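You operate a simulated robot arm through the tools that you are given. There is no shell and no other tool.

Carry out the task below with a simulated robot arm. There is one attempt and no reset: what you move stays moved.

## Task
Clear the milky fluid of the cream pump on ballast.
Fine: shut its inlet first; shut the ballast once the glass is clear and open the inlet only with the gauge in the green; both pumps keep running, keep off their warm cases.

Only the result counts: the job must be done as asked and must still hold three seconds after the hand-in. Knocking over, shifting, dropping, spilling or breaking anything else fails it.

## Robot
A 6-joint arm with a two-finger gripper, fixed in place. Base frame: the origin is at the foot of the arm, x ahead of it, y to its left, z up. Lengths are in cm, angles in degrees, forces in N, time in s.
Its first joint turns from -166.0 to 166.0 degrees. Payload 3.43 kg.
The TCP is the grasp point between the finger pads, 2 cm short of the fingertips. In the tool frame z runs along the fingers and y along their closing line. Largest opening 19 cm; the body of the gripper starts 24.8 cm behind the TCP.
Orientation is told as [roll, pitch, yaw] about the base's x, y, z axes, in that order, counted from this pose: with the fingers straight down and closing along the base's y, the tool's x points along the base's -x, its y along +y and its z along -z.

## Interface
- The arm moves only by the tool play_rows. Its argument "series" is a list that holds one entry, the list of rows, each a list of 7 numbers: the shift along the tool's x, y, z in cm, then the turn, a rotation vector about the tool's x, y, z in rad, then the finger opening in cm, from 0 to 19. In form: [[[dx, dy, dz, rx, ry, rz, grip], ...]]. A call has 1 to 20 rows; each row is the pose to reach, as a shift and turn from the pose commanded when the call began, along the tool's axes at that moment. A row lasts 0.2 s, in which the tool goes at most 5 cm and 8.6 degrees; a call with a longer step from one row to the next is refused whole, and so is a gripper value outside its range. A pose out of reach is approached as far as the arm can. The call stops where the force on the tool passes 40 N (or 10 N more than at its start, if that is more) or the arm is blocked; 0.2 s more then pass. The fingers move at their own pace (about 15.3 cm/s each) and stop on an object; they squeeze with about 22 N. The grip force told is the motor's: it shows also when the fingers shut on nothing. Time passes only in rows, and 0.2 s behind the last, so rows that repeat a pose let the fingers close. The reply holds the time, the measured pose of the TCP, the force on the tool along the base axes, the opening and the grip force, in the units named above and with some noise, with the torque about the TCP (base axes, N m) and any sound that the robot's microphone picked up, and new pictures: "views" is both (left out), scene, wrist or none.
- Cameras (640 x 400 px; columns grow to the right, rows downward): "scene" is fixed at [38.63, -63.97, 148.39]; the picture's right is [0.59, -0.80, 0.00], its down [-0.58, -0.43, -0.69] and it looks along [0.56, 0.41, -0.72] (base axes); focal length 332 px, centre (320, 200). "wrist" rides on the gripper at [7, -0.8, -28.8] in the tool frame; the picture's right is [0.12, 0.99, 0.00], its down [-0.96, 0.12, -0.25] and it looks along [-0.24, 0.03, 0.97] (tool axes); focal length 261 px, centre (320, 200). There is no depth. A picture from a camera that has moved, and an enlarged one, comes with that camera's place and axes in the base frame and with its lens. The place of the scene camera against the robot may be out by one fixed shift of up to 2.5 cm in any direction.
- raise_lower(by): slides the trunk up (or, below 0, down) by that many cm; the arm rides with it, the base frame stays. It gives what a move gives, with no picture.
- close_up(camera, box): a new picture of the part [left, top, right, bottom] of that camera's present view, enlarged. It takes no simulated time.
- sign_off(): hands the job in; it is judged then, once.

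Nothing tells you positions but the pictures and the camera data. Unless the task says otherwise, let go and move clear before handing in.

The tools are called by a JSON object that holds its "fn" and its "kwargs". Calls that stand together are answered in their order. play_rows: Moves the arm, as the interface text tells. Its arguments: {"type":"object","properties":{"series":{"type":"array","items":{"type":"array","items":{"type":"array","items":{"type":"number"}}}},"views":{"type":"string","enum":["both","scene","wrist","none"]}},"required":["series"]} The other tools are called the same way: raise_lower (by) slides the trunk up or down; close_up (camera, box) takes an enlarged picture of a part of a camera's view; sign_off () hands the job in.

At the start:

```text
time_s: 0.0
tool_pos: [73.51, 6.01, 111.13]
tool_rot: [0.0, 0.0, 0.0]
contact_force: [0.3, 0.7, -0.4]
ft_torque: [-0.02, 0.0, 0.02]
width: 19.02
grip_force: 0.0
trunk travel left (down, up): [-22.5, 21.5]
```

scene: 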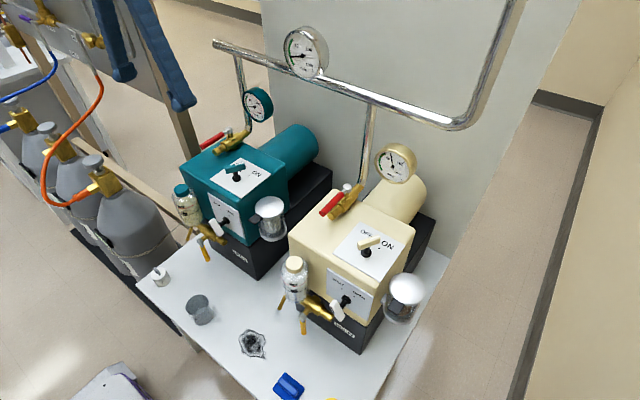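
wrist: 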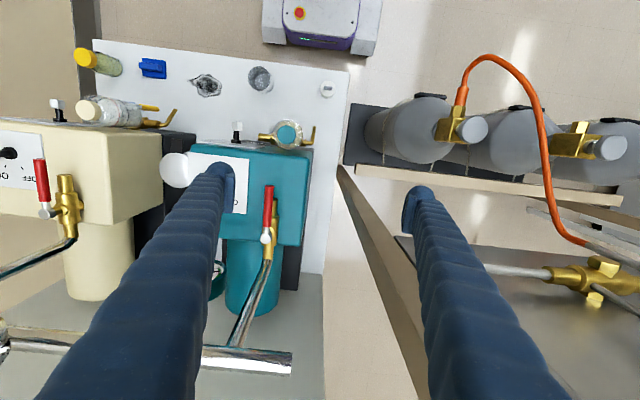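

I see two vacuum pumps, teal and cream, on a white table. Each has a red-handled inlet valve, a front panel with a knob (probably the ballast), a switch on top, an oil glass and a gauge. I'll enlarge the cream pump's parts before moving anything.

{"fn": "close_up", "kwargs": {"camera": "scene", "box": [270, 220, 430, 350]}}

{"fn": "close_up", "kwargs": {"camera": "scene", "box": [300, 130, 430, 225]}}

{"fn": "close_up", "kwargs": {"camera": "wrist", "box": [0, 80, 200, 220]}}

{"fn": "close_up", "kwargs": {"camera": "scene", "box": [160, 120, 300, 280]}}

```text
3.08 times, centred on (350, 285) of scene
camera zoom: at [38.63, -63.97, 148.39], right [0.59, -0.8, 0.0], down [-0.58, -0.43, -0.69], along [0.56, 0.41, -0.72], focal length 1022 px, centre (228, -62)
```

zoom: 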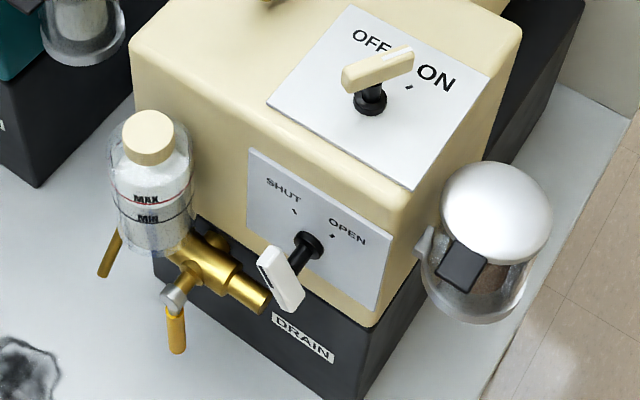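

```text
4.21 times, centred on (365, 178) of scene
camera zoom: at [38.63, -63.97, 148.39], right [0.59, -0.8, 0.0], down [-0.58, -0.43, -0.69], along [0.56, 0.41, -0.72], focal length 1398 px, centre (130, 295)
```

zoom: 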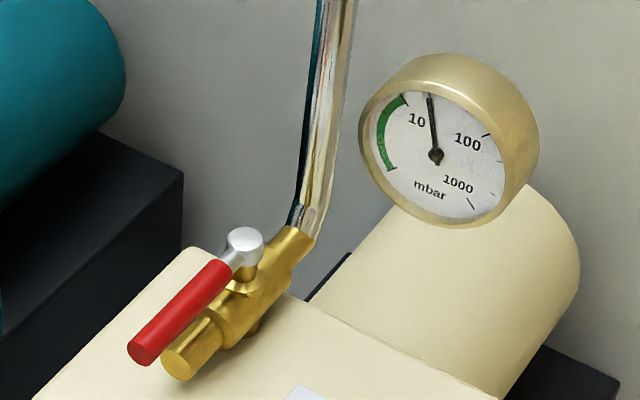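

```text
2.86 times, centred on (100, 150) of wrist
camera zoom: at [66.56, 5.3, 140.09], right [-0.12, 0.99, 0.0], down [0.96, 0.12, 0.25], along [0.24, 0.03, -0.97], focal length 745 px, centre (949, 343)
```

zoom: 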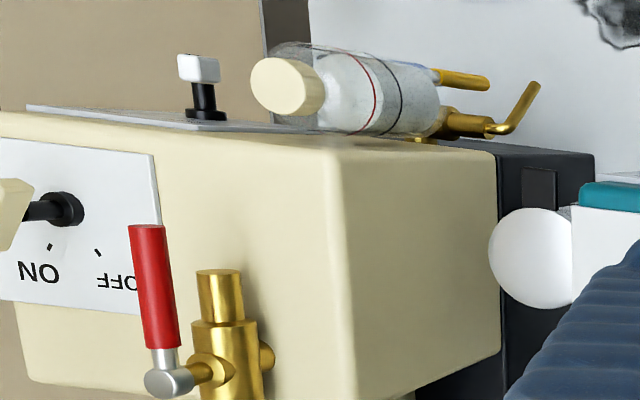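

```text
2.50 times, centred on (230, 200) of scene
camera zoom: at [38.63, -63.97, 148.39], right [0.59, -0.8, 0.0], down [-0.58, -0.43, -0.69], along [0.56, 0.41, -0.72], focal length 830 px, centre (545, 200)
```

zoom: 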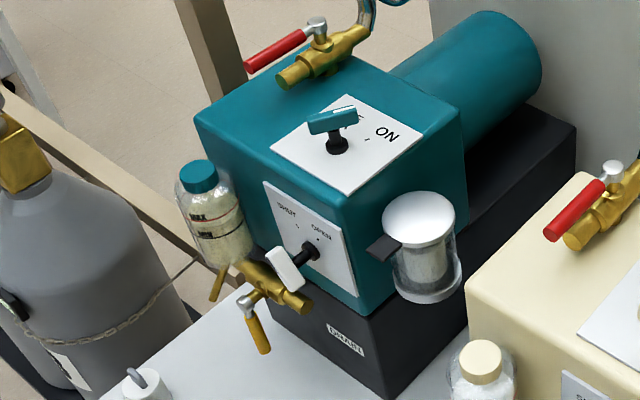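

The inlet lever of the cream pump runs along −x from a hub near (84, −38, 98). Its ballast T-knob is near (67, −48, 82) and appears to be on SHUT. I'll move the hand over the cream pump, staying high and in front of the manifold, to measure better.

{"fn": "play_rows", "kwargs": {"series": [[[0.5, -4, -1, 0, 0, 0, 19], [1, -8, -2, 0, 0, 0, 19], [1.5, -12, -3, 0, 0, 0, 19], [2, -16, -4, 0, 0, 0, 19], [2.5, -20, -5, 0, 0, 0, 19], [3, -24, -5, 0, 0, 0, 19], [3.5, -28, -5, 0, 0, 0, 19], [3.5, -32, -5, 0, 0, 0, 19], [3.5, -36, -5, 0, 0, 0, 19], [3.5, -40, -5, 0, 0, 0, 19], [3.5, -44, -5, 0, 0, 0, 19], [3.5, -47, -5, 0, 0, 0, 19], [3.5, -49, -5, 0, 0, 0, 19], [3.5, -49, -5, 0, 0, 0, 19]]]}}

```text
time_s: 3.0
tool_pos: [70.0, -42.99, 116.24]
tool_rot: [-0.1, 0.1, 0.0]
contact_force: [0.5, 0.0, -0.6]
ft_torque: [0.04, 0.0, 0.0]
width: 19.02
grip_force: 0.1
trunk travel left (down, up): [-22.5, 21.5]
camera wrist: at [63.1, -43.73, 145.21], right [-0.12, 0.99, 0.0], down [0.96, 0.12, 0.25], along [0.24, 0.03, -0.97], focal length 261 px, centre (320, 200)
```

scene: 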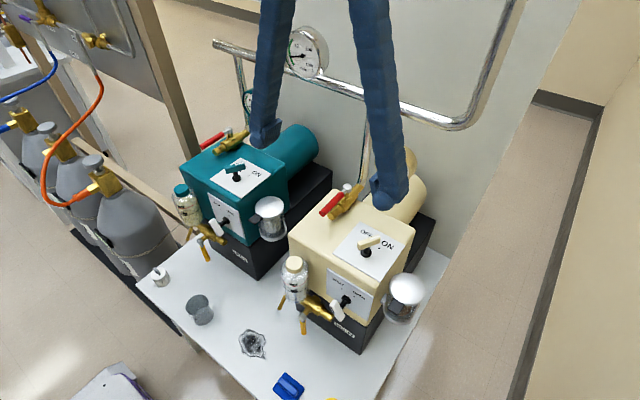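
wrist: 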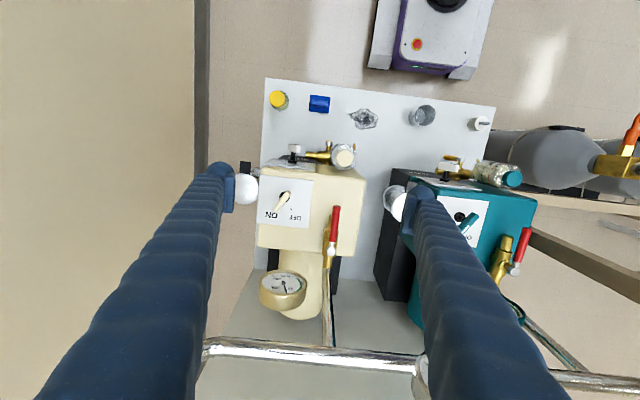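

{"fn": "close_up", "kwargs": {"camera": "wrist", "box": [240, 130, 380, 220]}}

{"fn": "close_up", "kwargs": {"camera": "wrist", "box": [240, 190, 400, 320]}}

```text
4.44 times, centred on (310, 175) of wrist
camera zoom: at [63.1, -43.73, 145.21], right [-0.12, 0.99, 0.0], down [0.96, 0.12, 0.25], along [0.24, 0.03, -0.97], focal length 1158 px, centre (364, 311)
```

zoom: 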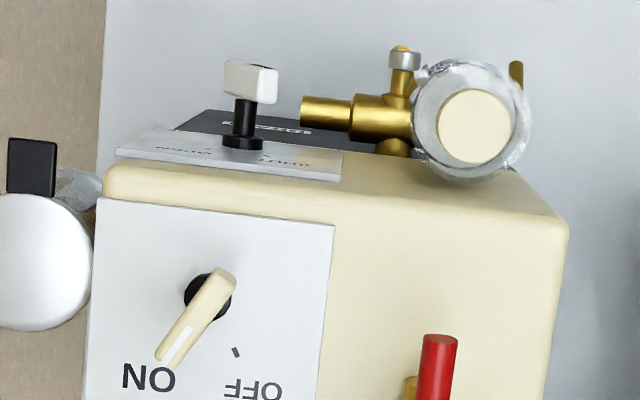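

```text
3.08 times, centred on (320, 255) of wrist
camera zoom: at [63.1, -43.73, 145.21], right [-0.12, 0.99, 0.0], down [0.96, 0.12, 0.25], along [0.24, 0.03, -0.97], focal length 802 px, centre (320, 31)
```

zoom: 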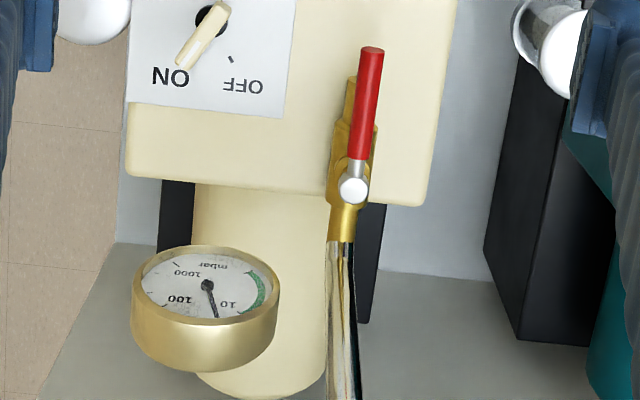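

{"fn": "close_up", "kwargs": {"camera": "scene", "box": [325, 255, 375, 330]}}

{"fn": "close_up", "kwargs": {"camera": "scene", "box": [275, 245, 320, 300]}}

{"fn": "close_up", "kwargs": {"camera": "scene", "box": [320, 170, 360, 230]}}

```text
5.33 times, centred on (350, 292) of scene
camera zoom: at [38.63, -63.97, 148.39], right [0.59, -0.8, 0.0], down [-0.58, -0.43, -0.69], along [0.56, 0.41, -0.72], focal length 1770 px, centre (160, -293)
```

zoom: 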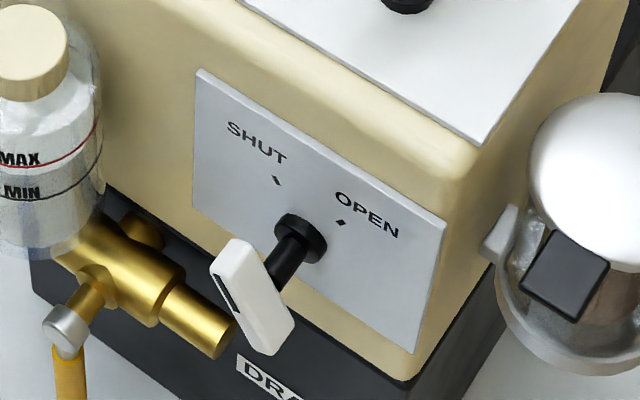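

```text
7.27 times, centred on (298, 272) of scene
camera zoom: at [38.63, -63.97, 148.39], right [0.59, -0.8, 0.0], down [-0.58, -0.43, -0.69], along [0.56, 0.41, -0.72], focal length 2414 px, centre (484, -327)
```

zoom: 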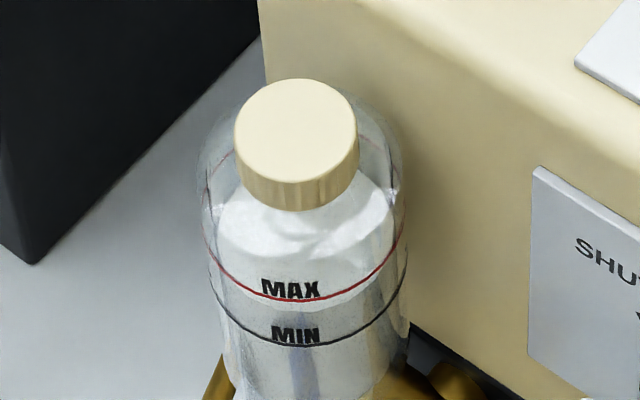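

```text
6.67 times, centred on (340, 200) of scene
camera zoom: at [38.63, -63.97, 148.39], right [0.59, -0.8, 0.0], down [-0.58, -0.43, -0.69], along [0.56, 0.41, -0.72], focal length 2213 px, centre (187, 200)
```

zoom: 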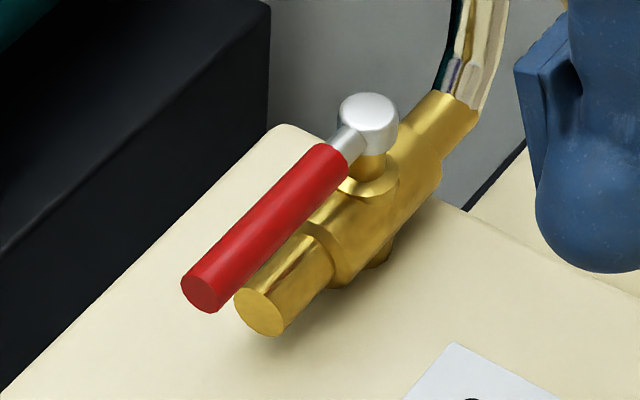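

The lever lies along x at y≈−39, z≈97.7, with its hub at x≈85. The ballast T-bar's black stripe points at SHUT, and the fluid in the cream glass is milky. I'll close the fingers and lower them as a pin on the −y side of the inlet lever.

{"fn": "play_rows", "kwargs": {"series": [[[0, 0, 0, 0, 0, 0, 0], [-2, 0, 0, 0, 0, 0, 0], [-4.5, 0, 0, 0, 0, 0, 0], [-7, 0, 0, 0, 0, 0, 0], [-8.4, 0, 2, 0, 0, 0, 0], [-8.4, 0, 5, 0, 0, 0, 0], [-8.4, 0, 8, 0, 0, 0, 0], [-8.4, 0, 11, 0, 0, 0, 0], [-8.4, 0, 13, 0, 0, 0, 0], [-8.4, 0, 15, 0, 0, 0, 0], [-8.4, 0, 16.5, 0, 0, 0, 0], [-8.4, 0, 17.8, 0, 0, 0, 0], [-8.4, 0, 17.8, 0, 0, 0, 0]]]}}

```text
time_s: 5.8
tool_pos: [78.42, -43.0, 98.41]
tool_rot: [0.0, 0.1, 0.1]
contact_force: [-0.4, 0.6, -0.2]
ft_torque: [0.02, -0.05, 0.02]
width: 0.0
grip_force: 21.5
trunk travel left (down, up): [-22.5, 21.5]
camera wrist: at [71.44, -43.76, 127.3], right [-0.12, 0.99, 0.0], down [0.96, 0.12, 0.25], along [0.25, 0.03, -0.97], focal length 261 px, centre (320, 200)
```

scene: 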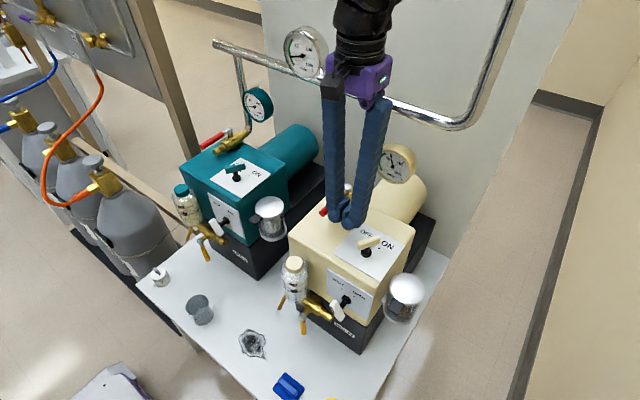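
wrist: 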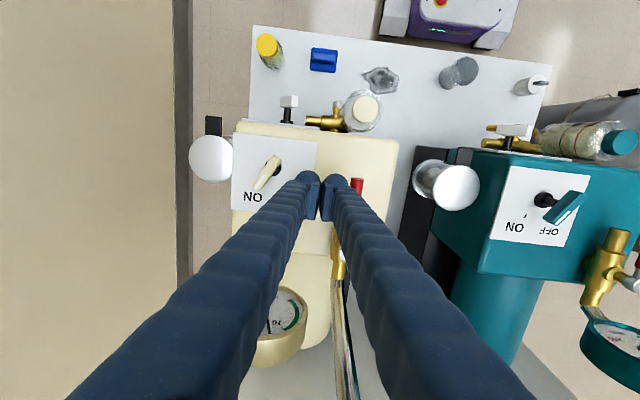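

{"fn": "close_up", "kwargs": {"camera": "scene", "box": [300, 140, 430, 240]}}

{"fn": "close_up", "kwargs": {"camera": "wrist", "box": [260, 150, 400, 240]}}

```text
4.00 times, centred on (365, 190) of scene
camera zoom: at [38.63, -63.97, 148.39], right [0.59, -0.8, 0.0], down [-0.58, -0.43, -0.69], along [0.56, 0.41, -0.72], focal length 1328 px, centre (140, 240)
```

zoom: 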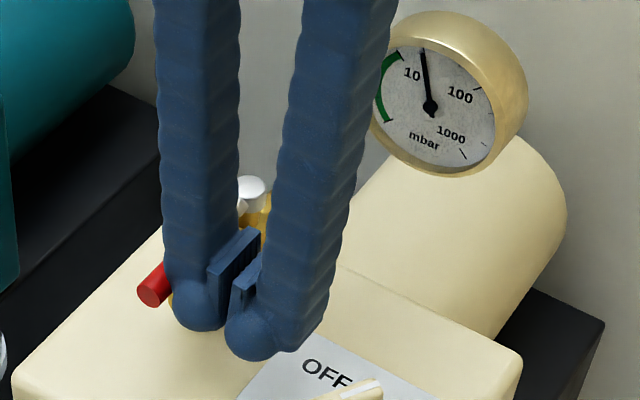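

```text
4.44 times, centred on (330, 195) of wrist
camera zoom: at [71.44, -43.76, 127.3], right [-0.12, 0.99, 0.0], down [0.96, 0.12, 0.25], along [0.25, 0.03, -0.97], focal length 1158 px, centre (276, 222)
```

zoom: 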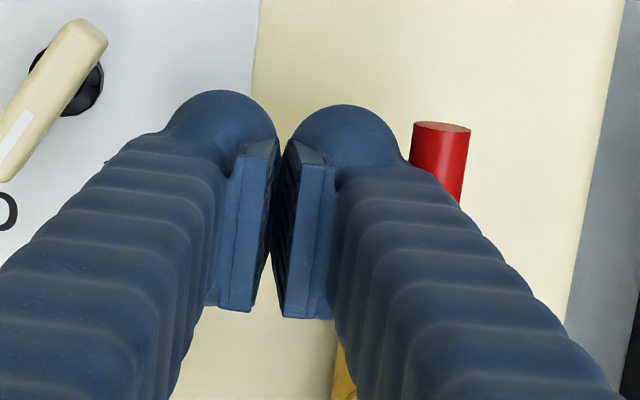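

{"fn": "play_rows", "kwargs": {"series": [[[0, 0.6, 0, 0, 0, 0, 0], [0, 1.2, 0, 0, 0, 0, 0], [0, 1.75, 0, 0, 0, 0, 0], [0.25, 2.4, 0, 0, 0, 0, 0], [0.5, 3.04, 0, 0, 0, 0, 0], [0.65, 3.8, 0, 0, 0, 0, 0], [0.74, 4.6, 0, 0, 0, 0, 0], [0.65, 5.4, 0, 0, 0, 0, 0], [0.5, 6.3, 0, 0, 0, 0, 0], [0.5, 6.3, 0, 0, 0, 0, 0]]]}}

```text
time_s: 8.0
tool_pos: [77.78, -36.68, 98.27]
tool_rot: [0.0, 0.1, 0.0]
contact_force: [-0.1, 0.4, -0.3]
ft_torque: [-0.01, 0.01, 0.03]
width: 0.0
grip_force: 22.4
trunk travel left (down, up): [-22.5, 21.5]
camera wrist: at [70.86, -37.35, 127.29], right [-0.12, 0.99, 0.0], down [0.96, 0.12, 0.25], along [0.24, 0.03, -0.97], focal length 261 px, centre (320, 200)
```

scene: 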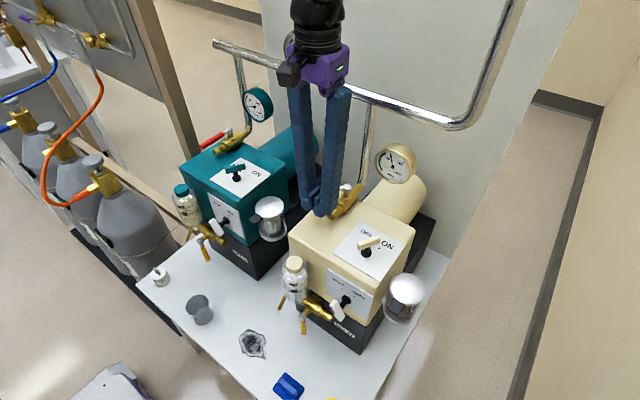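
wrist: 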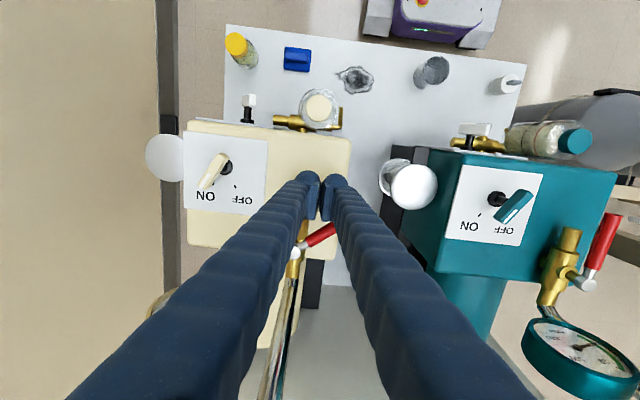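

The lever is swinging toward +y with little resistance and stands at about 60° now. I'll continue along the arc to the stop.

{"fn": "play_rows", "kwargs": {"series": [[[-0.4, 0.9, 0, 0, 0, 0, 0], [-0.8, 1.75, 0, 0, 0, 0, 0], [-1.5, 2.5, 0, 0, 0, 0, 0], [-2.2, 3.25, 0, 0, 0, 0, 0], [-2.8, 3.6, 0, 0, 0, 0, 0], [-3.4, 4.0, 0, 0, 0, 0, 0], [-3.8, 4.2, 0, 0, 0, 0, 0], [-4.1, 4.3, 0, 0, 0, 0, 0], [-4.1, 4.3, 0, 0, 0, 0, 0]]]}}

```text
time_s: 10.0
tool_pos: [81.87, -32.4, 98.29]
tool_rot: [0.0, 0.1, 0.0]
contact_force: [-10.1, -3.8, 0.5]
ft_torque: [-0.03, 0.08, -0.09]
width: 0.61
grip_force: 34.1
trunk travel left (down, up): [-22.5, 21.5]
camera wrist: at [74.94, -33.17, 127.3], right [-0.12, 0.99, 0.0], down [0.96, 0.11, 0.25], along [0.24, 0.03, -0.97], focal length 261 px, centre (320, 200)
```

scene: 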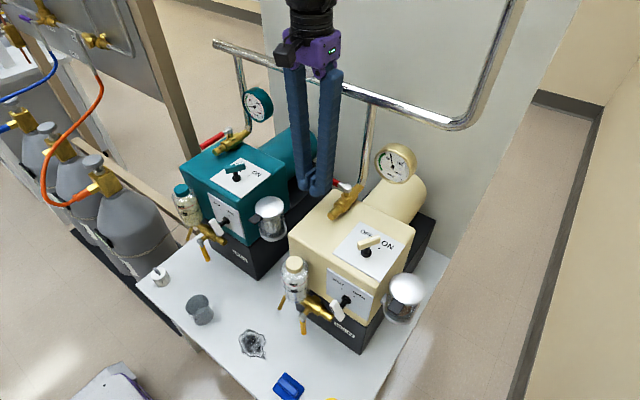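
wrist: 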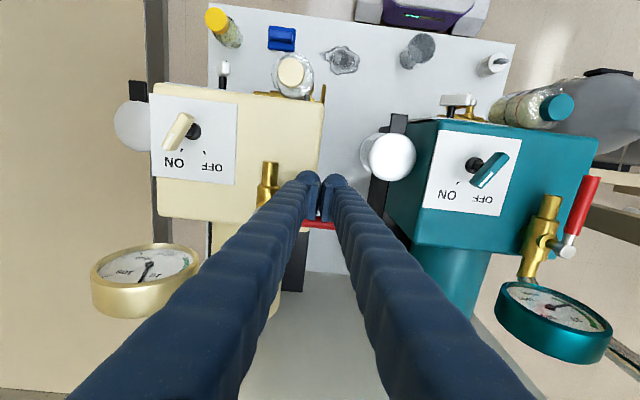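

The tool reads about 10 N, so the lever seems to be at its stop. I'll back off to check the angle and the gauge.

{"fn": "play_rows", "kwargs": {"series": [[[1.5, 0, 0, 0, 0, 0, 0], [3, 0, 0, 0, 0, 0, 0], [6, 0, -2, 0, 0, 0, 0], [9, 0, -5, 0, 0, 0, 0], [12, 0, -9, 0, 0, 0, 0], [15, 0, -12, 0, 0, 0, 0], [17, 0, -14, 0, 0, 0, 0]]]}}

{"fn": "close_up", "kwargs": {"camera": "wrist", "box": [200, 120, 400, 300]}}

{"fn": "close_up", "kwargs": {"camera": "scene", "box": [300, 130, 430, 230]}}

```text
time_s: 11.6
tool_pos: [64.88, -32.13, 112.41]
tool_rot: [0.0, 0.0, 0.0]
contact_force: [-0.5, -0.7, 0.0]
ft_torque: [0.01, -0.05, 0.02]
width: 0.0
grip_force: 34.1
trunk travel left (down, up): [-22.5, 21.5]
camera wrist: at [57.91, -32.9, 141.34], right [-0.12, 0.99, 0.0], down [0.96, 0.12, 0.25], along [0.25, 0.03, -0.97], focal length 261 px, centre (320, 200)
```

scene: 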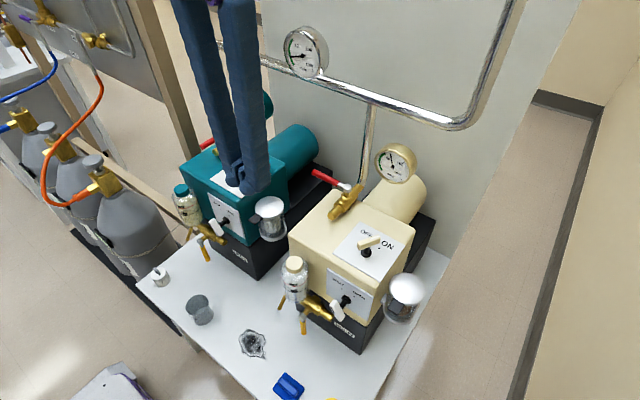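
wrist: 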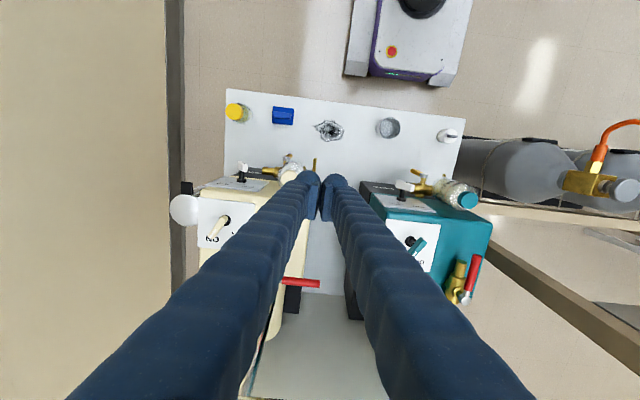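

```text
2.22 times, centred on (300, 210) of wrist
camera zoom: at [57.91, -32.9, 141.34], right [-0.12, 0.99, 0.0], down [0.96, 0.12, 0.25], along [0.25, 0.03, -0.97], focal length 579 px, centre (364, 178)
```

zoom: 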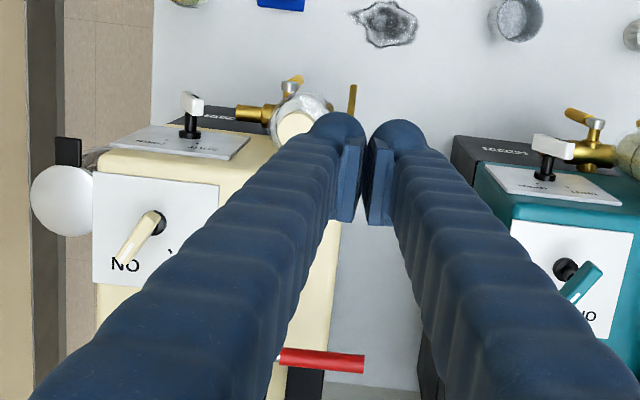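

```text
4.00 times, centred on (365, 180) of scene
camera zoom: at [38.63, -63.97, 148.39], right [0.59, -0.8, 0.0], down [-0.58, -0.43, -0.69], along [0.56, 0.41, -0.72], focal length 1328 px, centre (140, 280)
```

zoom: 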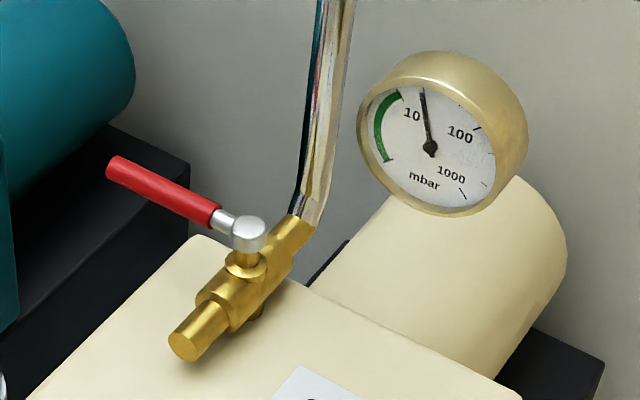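

The inlet is shut, with the lever square to the body. The gauge reads a bit above 10 mbar. Next I'll back off in front of the cream pump and tilt the tool to point along +x for the ballast knob.

{"fn": "play_rows", "kwargs": {"series": [[[4, 0, 0, 0, 0, 0, 3], [9, 0, 0, 0, 0, 0, 5], [10, -4, 3, 0, 0, 0, 5], [10, -8, 6, 0, 0, 0, 5], [10, -12, 9, 0, 0, 0, 5], [10, -15, 12, 0, 0, 0, 5], [10, -17, 15, 0, 0, 0, 5], [10, -17, 17.3, 0, 0, 0, 5]]], "views": "none"}}

{"fn": "play_rows", "kwargs": {"series": [[[0, 0, 0, 0, -0.14, 0, 5], [0, 0, 0, 0, -0.28, 0, 5], [0, 0, 0, 0, -0.42, 0, 5], [0, 0, 0, 0, -0.56, 0, 5], [0, 0, 0, 0, -0.7, 0, 5], [0, 0, 0, 0, -0.84, 0, 5]]]}}

```text
refused: row 3 steps farther than a row can; nothing moved
```

```text
time_s: 13.2
tool_pos: [63.69, -30.02, 111.36]
tool_rot: [2.3, -46.0, 1.1]
contact_force: [0.4, -0.5, -0.4]
ft_torque: [0.05, -0.05, 0.02]
width: 5.0
grip_force: 0.0
trunk travel left (down, up): [-22.5, 21.5]
stopped in row 6: the arm was blocked; the commanded pose is now the measured one
camera wrist: at [38.33, -32.46, 126.38], right [-0.13, 0.99, -0.06], down [0.48, 0.11, 0.87], along [0.86, 0.09, -0.49], focal length 261 px, centre (320, 200)
```

scene: 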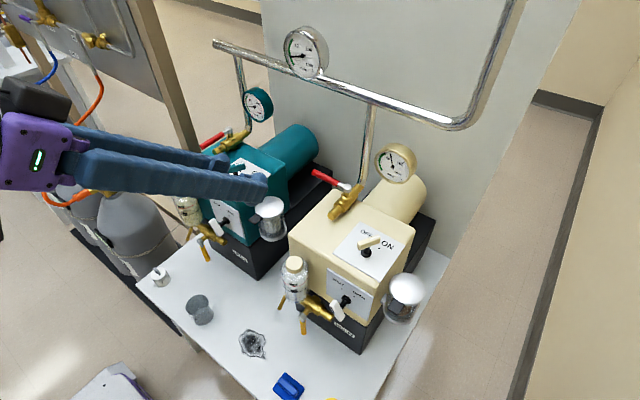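
wrist: 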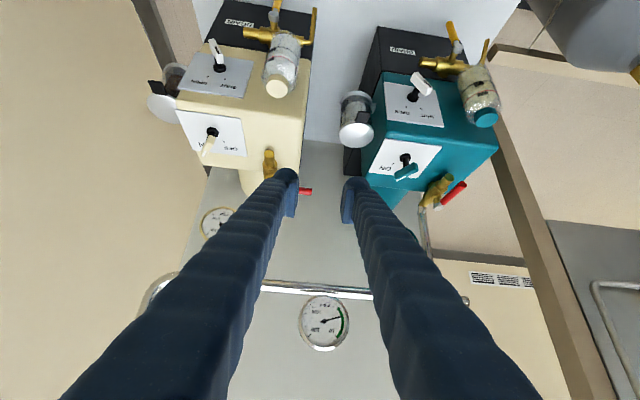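

The tilt was blocked near 46°. Nothing was touched, so the arm was only too folded at that spot. I'll turn the tool back upright, move out in front of the cream pump, and lower the trunk before tilting again.

{"fn": "play_rows", "kwargs": {"series": [[[0, 0, 0, 0, 0.14, 0, 5], [0, 0, 0, 0, 0.28, 0, 5], [0, 0, 0, 0, 0.42, 0, 5], [0, 0, 0, 0, 0.56, 0, 5], [0, 0, 0, 0, 0.7, 0, 5], [0, 0, 0, 0, 0.8, 0, 5], [0, 0, 0, 0, 0.8, 0, 5]]], "views": "none"}}

```text
time_s: 14.8
tool_pos: [63.65, -30.11, 111.28]
tool_rot: [1.6, -0.1, 2.7]
contact_force: [0.5, -0.1, 0.3]
ft_torque: [-0.02, 0.05, 0.0]
width: 5.01
grip_force: 0.0
trunk travel left (down, up): [-22.5, 21.5]
```

{"fn": "play_rows", "kwargs": {"series": [[[2, -3, 0, 0.028, 0, 0.047, 5], [4, -6.5, 0, 0.028, 0, 0.047, 5], [5, -10, 0, 0.028, 0, 0.047, 5], [5.6, -14, 0, 0.028, 0, 0.047, 5], [5.6, -17, 0, 0.028, 0, 0.047, 5], [5.6, -19, 0, 0.028, 0, 0.047, 5], [5.6, -19, 0, 0.028, 0, 0.047, 5]]]}}

```text
time_s: 16.4
tool_pos: [59.28, -49.54, 110.66]
tool_rot: [0.0, -0.1, -0.1]
contact_force: [-0.1, 0.3, -0.3]
ft_torque: [0.05, 0.0, -0.03]
width: 5.01
grip_force: 0.0
trunk travel left (down, up): [-22.5, 21.5]
camera wrist: at [52.21, -50.29, 139.59], right [-0.12, 0.99, 0.0], down [0.96, 0.12, 0.25], along [0.25, 0.03, -0.97], focal length 261 px, centre (320, 200)
```

scene: 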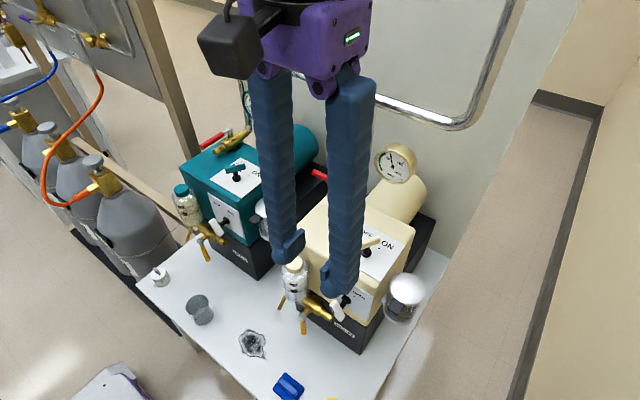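
wrist: 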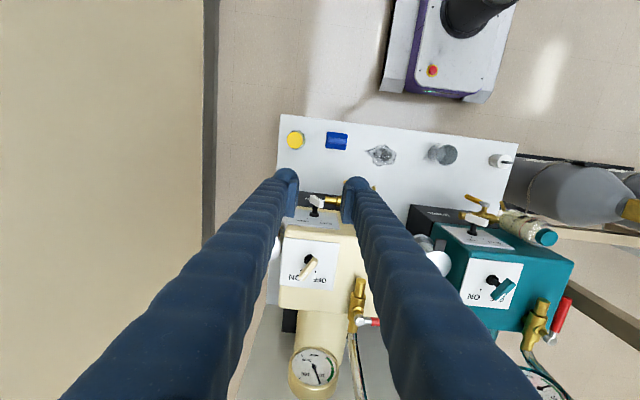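

{"fn": "raise_lower", "kwargs": {"by": -18}}

```text
time_s: 18.4
tool_pos: [59.24, -49.47, 92.74]
tool_rot: [0.0, -0.2, 0.1]
contact_force: [-0.8, 0.4, 0.4]
ft_torque: [-0.04, 0.0, 0.03]
width: 4.99
grip_force: 0.1
trunk travel left (down, up): [-4.5, 39.5]
```

{"fn": "play_rows", "kwargs": {"series": [[[0, 0, 0, 0, -0.14, 0, 5], [0, 0, 0, 0, -0.28, 0, 5], [0, 0, 0, 0, -0.42, 0, 5], [0, 0, 0, 0, -0.56, 0, 5], [0, 0, 0, 0, -0.7, 0, 5], [0, 0, 0, 0, -0.84, 0, 5], [0, 0, 0, 0, -0.98, 0, 5], [0, 0, 0, 0, -1.12, 0, 5]]]}}

```text
time_s: 20.2
tool_pos: [59.23, -49.37, 92.66]
tool_rot: [-0.2, -64.5, 0.2]
contact_force: [-0.1, 0.7, -0.5]
ft_torque: [-0.06, 0.07, -0.14]
width: 5.03
grip_force: 0.0
trunk travel left (down, up): [-4.5, 39.5]
camera wrist: at [30.32, -50.16, 99.0], right [-0.05, 0.99, -0.11], down [0.19, 0.12, 0.97], along [0.98, 0.03, -0.2], focal length 261 px, centre (320, 200)
```

scene: 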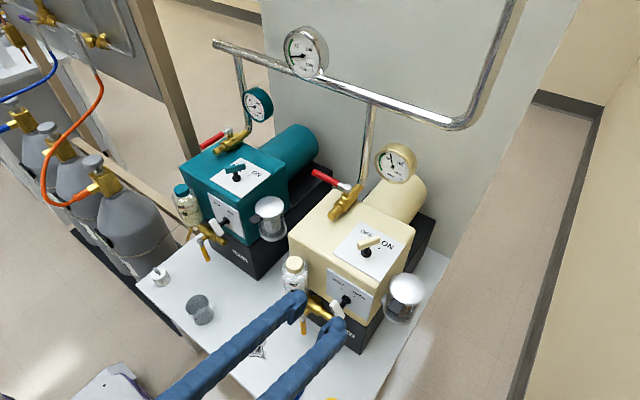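
wrist: 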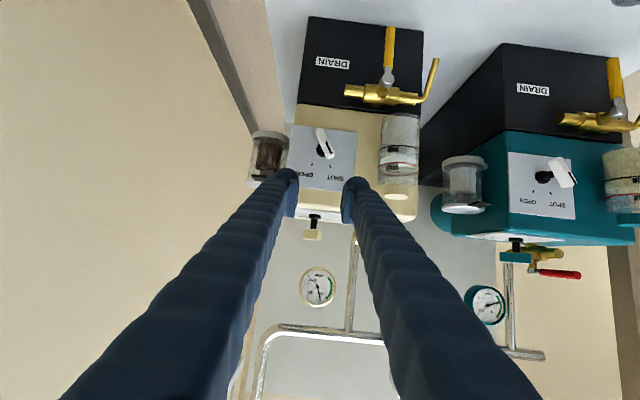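

The lower trunk works, and the tool is at −64.5° with a clear view of the front panel. I'll tilt on to horizontal.

{"fn": "play_rows", "kwargs": {"series": [[[0, 0, 0, 0, -0.14, 0, 5], [0, 0, 0, 0, -0.28, 0, 5], [0, 0, 0, 0, -0.4, 0, 5], [0, 0, 0, 0, -0.445, 0, 5], [0, 0, 0, 0, -0.445, 0, 5]]]}}

{"fn": "close_up", "kwargs": {"camera": "wrist", "box": [240, 80, 440, 220]}}

```text
time_s: 21.4
tool_pos: [60.23, -53.39, 95.49]
tool_rot: [57.3, -88.1, -55.9]
contact_force: [0.2, -0.1, -0.7]
ft_torque: [-0.02, -0.05, 0.03]
width: 5.01
grip_force: 0.1
out of reach, approached as far as the arm can: row 2, 3, 4, 5
trunk travel left (down, up): [-4.5, 39.5]
camera wrist: at [31.5, -54.67, 89.1], right [-0.02, 1.0, -0.09], down [-0.23, 0.08, 0.97], along [0.97, 0.04, 0.23], focal length 261 px, centre (320, 200)
```

scene: 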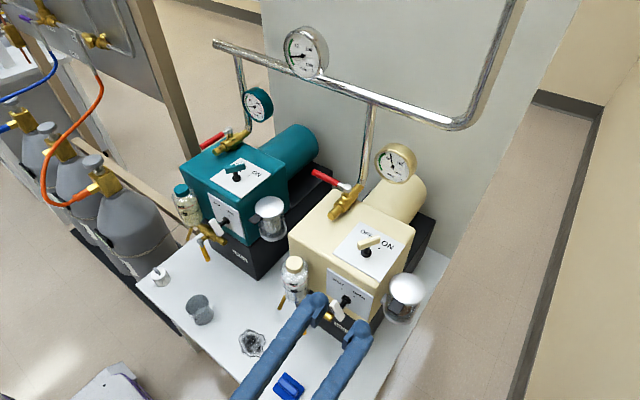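
wrist: 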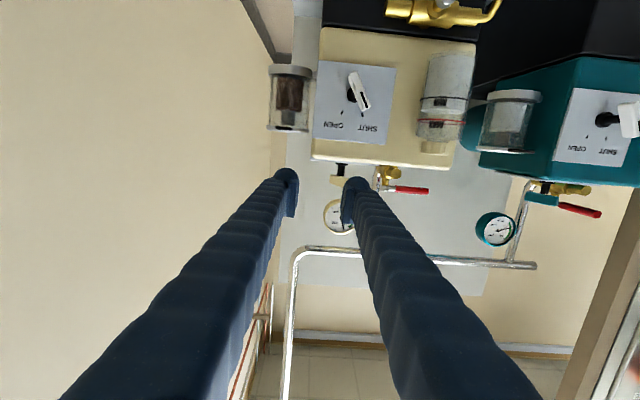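

```text
2.86 times, centred on (340, 150) of wrist
camera zoom: at [31.5, -54.67, 89.1], right [-0.02, 1.0, -0.09], down [-0.23, 0.08, 0.97], along [0.97, 0.04, 0.23], focal length 745 px, centre (263, 343)
```

zoom: 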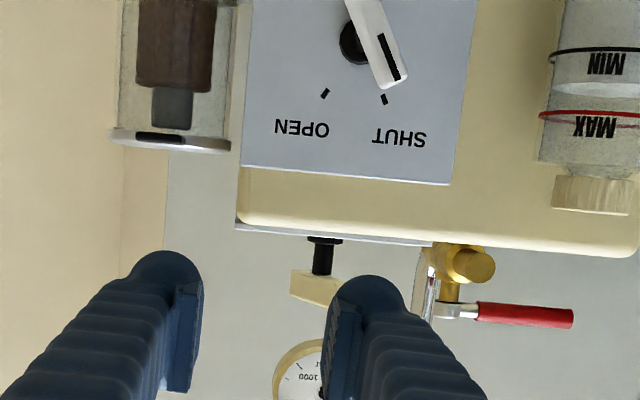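

{"fn": "close_up", "kwargs": {"camera": "wrist", "box": [310, 55, 410, 135]}}

{"fn": "close_up", "kwargs": {"camera": "wrist", "box": [260, 160, 420, 260]}}

{"fn": "close_up", "kwargs": {"camera": "wrist", "box": [370, 0, 500, 170]}}

```text
5.00 times, centred on (360, 95) of wrist
camera zoom: at [31.5, -54.67, 89.1], right [-0.02, 1.0, -0.09], down [-0.23, 0.08, 0.97], along [0.97, 0.04, 0.23], focal length 1303 px, centre (120, 725)
```

zoom: 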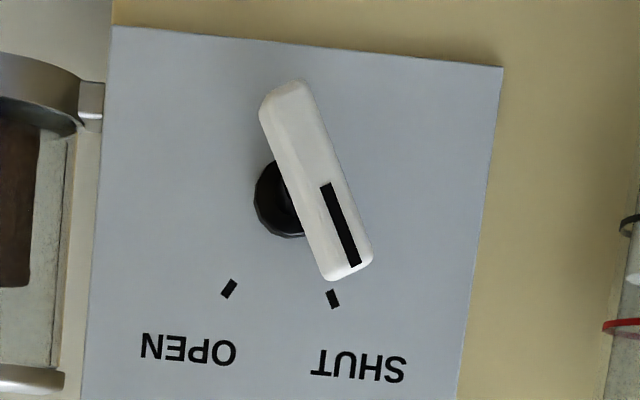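

```text
4.00 times, centred on (340, 210) of wrist
camera zoom: at [31.5, -54.67, 89.1], right [-0.02, 1.0, -0.09], down [-0.23, 0.08, 0.97], along [0.97, 0.04, 0.23], focal length 1043 px, centre (240, 160)
```

zoom: 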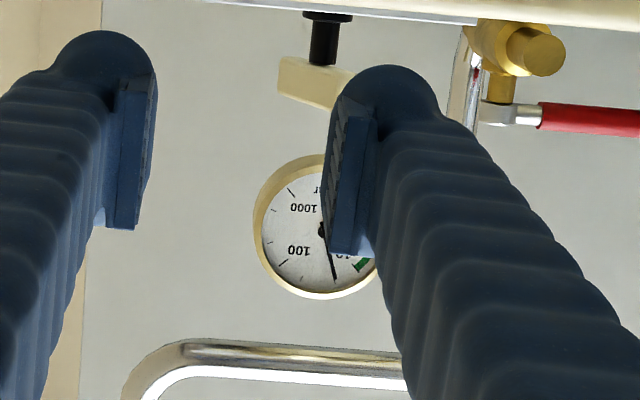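

```text
2.35 times, centred on (435, 85) of wrist
camera zoom: at [31.5, -54.67, 89.1], right [-0.02, 1.0, -0.09], down [-0.23, 0.08, 0.97], along [0.97, 0.04, 0.23], focal length 613 px, centre (49, 471)
```

zoom: 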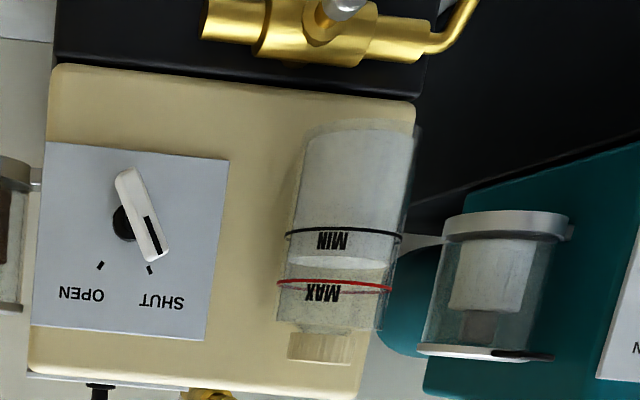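

The panel view is clear now. The SHUT and OPEN marks sit about ±29° from vertical and the T-bar centre is at about (66.7, −49.4, 82.9). Horizontal was just out of reach here, so I'll go back to about −65°, then move forward and down, where the arm is less folded.

{"fn": "play_rows", "kwargs": {"series": [[[0, 0, 0, 0, 0.14, 0, 5], [0, 0, 0, 0, 0.28, 0, 5], [0, 0, 0, 0, 0.4, 0, 5], [0, 0, 0, 0, 0.4, 0, 5]]], "views": "none"}}

```text
time_s: 22.4
tool_pos: [60.22, -53.28, 95.38]
tool_rot: [-0.1, -66.8, 0.1]
contact_force: [0.0, 1.1, 0.7]
ft_torque: [-0.03, 0.05, -0.08]
width: 5.02
grip_force: 0.2
trunk travel left (down, up): [-4.5, 39.5]
```

{"fn": "raise_lower", "kwargs": {"by": -4.4}}

```text
time_s: 23.3
tool_pos: [60.23, -53.34, 90.91]
tool_rot: [0.0, -66.8, 0.0]
contact_force: [0.6, -0.3, -0.2]
ft_torque: [-0.01, 0.0, -0.02]
width: 4.98
grip_force: 0.0
trunk travel left (down, up): [-0.1, 43.9]
```

{"fn": "play_rows", "kwargs": {"series": [[[1, 1, 0.9, 0, 0, 0, 5], [2.2, 2, 1.9, 0, 0, 0, 5], [3.3, 3, 2.9, 0, 0, 0, 5], [4.25, 3.9, 3.78, 0, 0, 0, 5], [4.25, 3.9, 3.78, 0, 0, 0, 5]]], "views": "none"}}

```text
time_s: 24.5
tool_pos: [62.03, -49.37, 85.41]
tool_rot: [-0.1, -66.9, 0.0]
contact_force: [0.3, -0.4, 0.3]
ft_torque: [-0.02, 0.01, 0.01]
width: 5.01
grip_force: 0.1
trunk travel left (down, up): [-0.1, 43.9]
```

{"fn": "play_rows", "kwargs": {"series": [[[0, 0, 0, 0, -0.1, 0, 5], [0, 0, 0, 0, -0.2, 0, 5], [0, 0, 0, 0, -0.3, 0, 5], [0, 0, 0, 0, -0.38, 0, 5]]]}}

```text
time_s: 25.5
tool_pos: [63.33, -53.75, 87.99]
tool_rot: [38.4, -87.2, -37.0]
contact_force: [-0.4, 0.7, 1.0]
ft_torque: [0.02, 0.08, -0.06]
width: 5.04
grip_force: 0.0
out of reach, approached as far as the arm can: row 2, 3, 4
trunk travel left (down, up): [-0.1, 43.9]
camera wrist: at [34.4, -54.94, 82.31], right [-0.03, 1.0, -0.09], down [-0.21, 0.08, 0.97], along [0.98, 0.05, 0.21], focal length 261 px, centre (320, 200)
```

scene: 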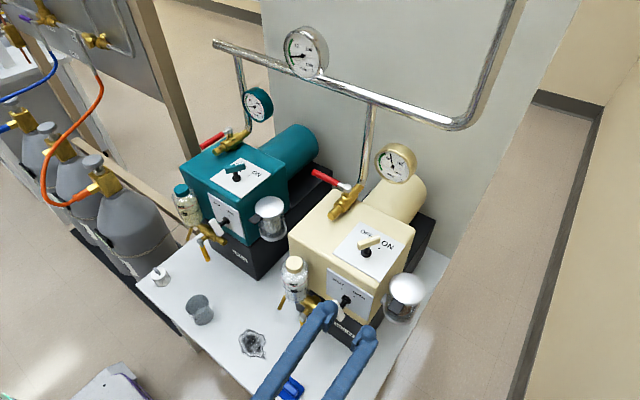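
wrist: 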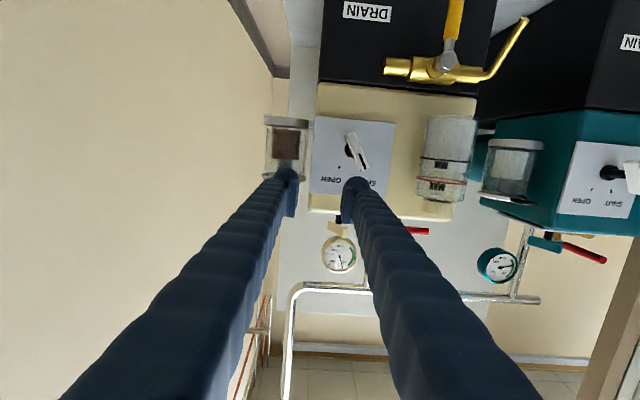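

Beyond about −67° it is out of reach, but −66° is enough. I'll return to that, roll the hand about base x to match the bar, and go in at that tilt.

{"fn": "play_rows", "kwargs": {"series": [[[0, 0, 0, 0, 0.13, 0, 5], [0, 0, 0, 0, 0.26, 0, 5], [0, 0, 0, 0, 0.4, 0, 5], [0, 0, 0, 0, 0.4, 0, 5]]], "views": "none"}}

```text
time_s: 26.5
tool_pos: [63.32, -53.6, 88.1]
tool_rot: [-0.1, -65.7, 0.1]
contact_force: [0.2, 0.3, 0.0]
ft_torque: [-0.04, 0.07, -0.12]
width: 4.98
grip_force: 0.0
trunk travel left (down, up): [-0.1, 43.9]
```

{"fn": "play_rows", "kwargs": {"series": [[[1, 1, 0, 0.045, 0, -0.1, 5], [2, 2.1, 0, 0.09, 0, -0.2, 5], [3, 3.2, -0.1, 0.136, 0, -0.3, 5], [4.02, 4.2, -0.16, 0.181, 0, -0.401, 5], [4.02, 4.2, -0.16, 0.181, 0, -0.401, 5]]]}}

{"fn": "close_up", "kwargs": {"camera": "wrist", "box": [240, 80, 440, 240]}}

{"fn": "close_up", "kwargs": {"camera": "scene", "box": [260, 250, 400, 350]}}

```text
time_s: 27.7
tool_pos: [63.62, -55.91, 93.4]
tool_rot: [-36.1, -56.4, 35.2]
contact_force: [0.0, -0.1, 0.1]
ft_torque: [0.01, 0.02, 0.09]
width: 5.0
grip_force: 0.1
out of reach, approached as far as the arm can: row 2, 3, 4, 5
trunk travel left (down, up): [-0.1, 43.9]
camera wrist: at [34.96, -56.01, 100.94], right [-0.12, 0.9, -0.42], down [0.21, 0.44, 0.87], along [0.97, 0.02, -0.24], focal length 261 px, centre (320, 200)
```

scene: 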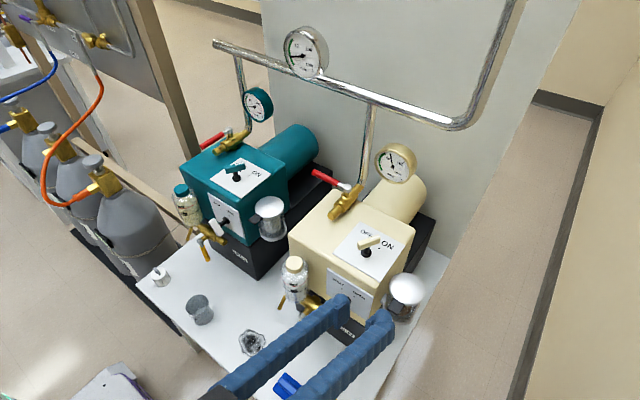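
wrist: 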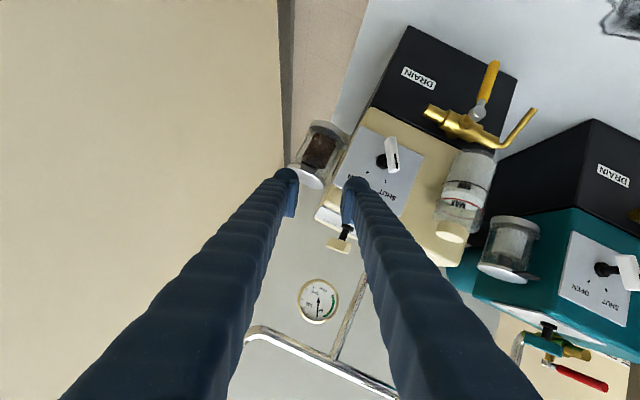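

```text
2.50 times, centred on (340, 160) of wrist
camera zoom: at [34.96, -56.01, 100.94], right [-0.12, 0.9, -0.42], down [0.21, 0.44, 0.87], along [0.97, 0.02, -0.24], focal length 652 px, centre (270, 300)
```

zoom: 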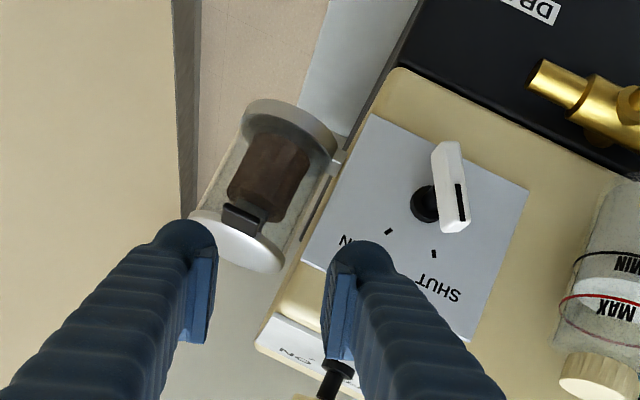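

```text
4.00 times, centred on (330, 300) of scene
camera zoom: at [38.63, -63.97, 148.39], right [0.59, -0.8, 0.0], down [-0.58, -0.43, -0.69], along [0.56, 0.41, -0.72], focal length 1328 px, centre (280, -200)
```

zoom: 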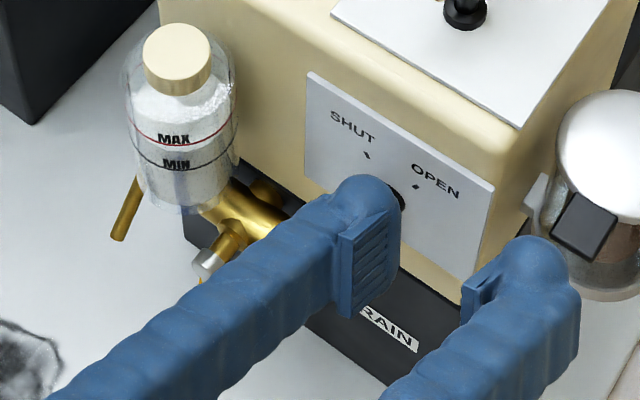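

That roll swung the wrist inward and out of reach, though nothing was touched. I'll undo it. Rolling about the tool's own axis instead keeps the wrist where it is reachable.

{"fn": "play_rows", "kwargs": {"series": [[[0, 0, -1, -0.045, 0, 0.1, 5], [0, 0, -2, -0.09, 0, 0.2, 5], [0, 0, -2, -0.136, 0, 0.3, 5], [0, 0, -2, -0.181, 0, 0.401, 5], [0, 0, -2, -0.181, 0, 0.401, 5]]], "views": "none"}}

```text
time_s: 28.9
tool_pos: [62.02, -55.66, 94.15]
tool_rot: [13.0, -61.3, -9.3]
contact_force: [-0.3, 0.0, -0.8]
ft_torque: [0.0, -0.02, 0.03]
width: 4.98
grip_force: 0.1
trunk travel left (down, up): [-0.1, 43.9]
```

{"fn": "play_rows", "kwargs": {"series": [[[2.5, 1.8, 1.2, 0.04, -0.036, -0.04, 5], [5, 3.6, 2.4, 0.081, -0.073, -0.081, 5], [7.43, 5.41, 3.67, 0.081, -0.073, -0.081, 5], [7.43, 5.41, 3.67, 0.081, -0.073, -0.081, 5]]]}}

{"fn": "close_up", "kwargs": {"camera": "wrist", "box": [240, 80, 440, 240]}}

```text
time_s: 29.9
tool_pos: [61.45, -49.53, 86.68]
tool_rot: [-0.2, -66.1, 0.2]
contact_force: [-0.6, 0.1, -0.2]
ft_torque: [0.03, 0.0, 0.0]
width: 4.99
grip_force: 0.1
trunk travel left (down, up): [-0.1, 43.9]
camera wrist: at [32.34, -50.28, 92.09], right [-0.05, 0.99, -0.11], down [0.17, 0.12, 0.98], along [0.98, 0.03, -0.17], focal length 261 px, centre (320, 200)
```

scene: 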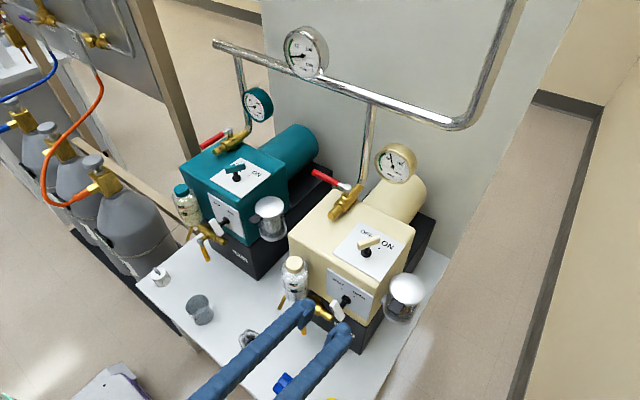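
wrist: 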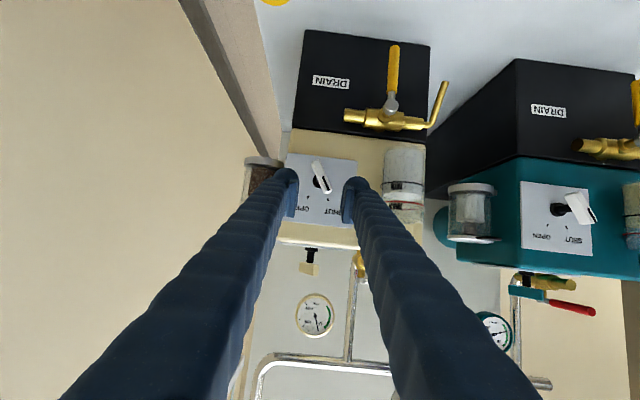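

```text
2.50 times, centred on (340, 160) of wrist
camera zoom: at [32.34, -50.28, 92.09], right [-0.05, 0.99, -0.11], down [0.17, 0.12, 0.98], along [0.98, 0.03, -0.17], focal length 652 px, centre (270, 300)
```

zoom: 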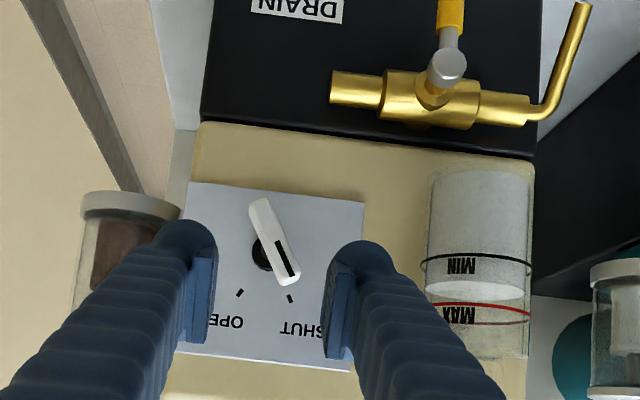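

{"fn": "play_rows", "kwargs": {"series": [[[0, 0, 0, 0, 0, -0.12, 5], [0, 0, 0, 0, 0, -0.24, 5], [0, 0, 0, 0, 0, -0.36, 5], [0, 0, 0, 0, 0, -0.47, 5], [0, 0, 0, 0, 0, -0.47, 5]]]}}

{"fn": "close_up", "kwargs": {"camera": "wrist", "box": [240, 80, 440, 240]}}

```text
time_s: 31.1
tool_pos: [62.62, -53.43, 91.38]
tool_rot: [-37.3, -55.8, 45.3]
contact_force: [-0.3, -0.9, 0.3]
ft_torque: [0.01, -0.02, 0.01]
width: 4.98
grip_force: 0.0
out of reach, approached as far as the arm can: row 2, 3, 4, 5
trunk travel left (down, up): [-0.1, 43.9]
camera wrist: at [34.48, -58.11, 98.92], right [-0.26, 0.86, -0.44], down [0.13, 0.48, 0.87], along [0.96, 0.17, -0.24], focal length 261 px, centre (320, 200)
```

scene: 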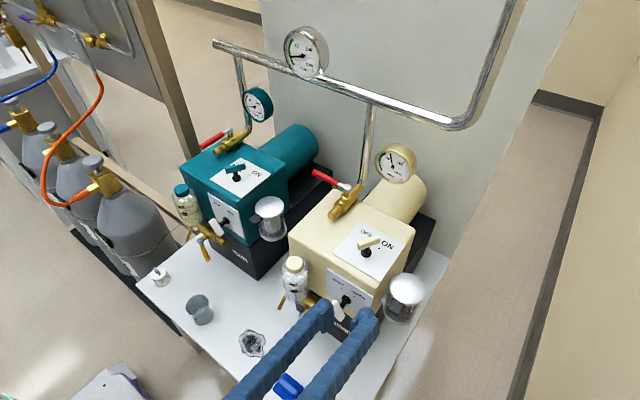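
wrist: 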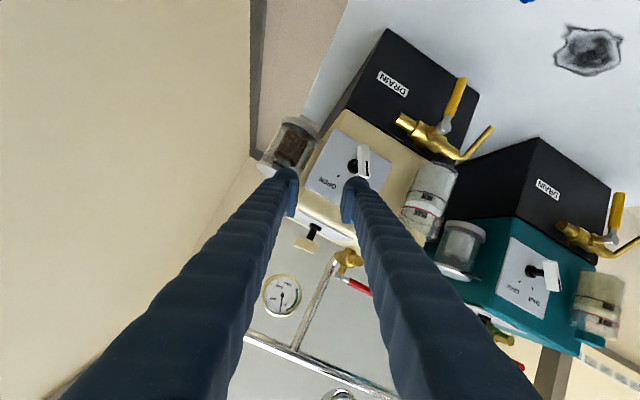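

```text
2.50 times, centred on (340, 160) of wrist
camera zoom: at [34.48, -58.11, 98.92], right [-0.26, 0.86, -0.44], down [0.13, 0.48, 0.87], along [0.96, 0.17, -0.24], focal length 652 px, centre (270, 300)
```

zoom: 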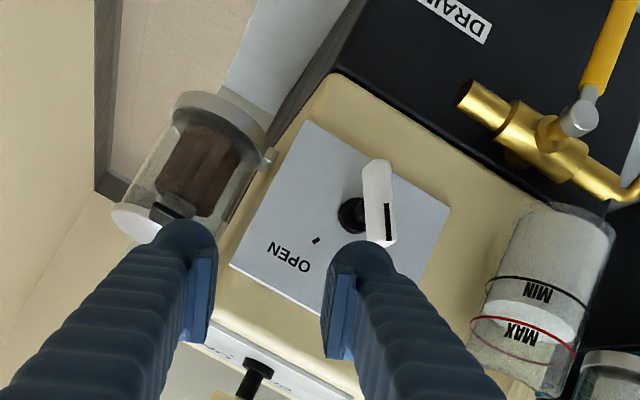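

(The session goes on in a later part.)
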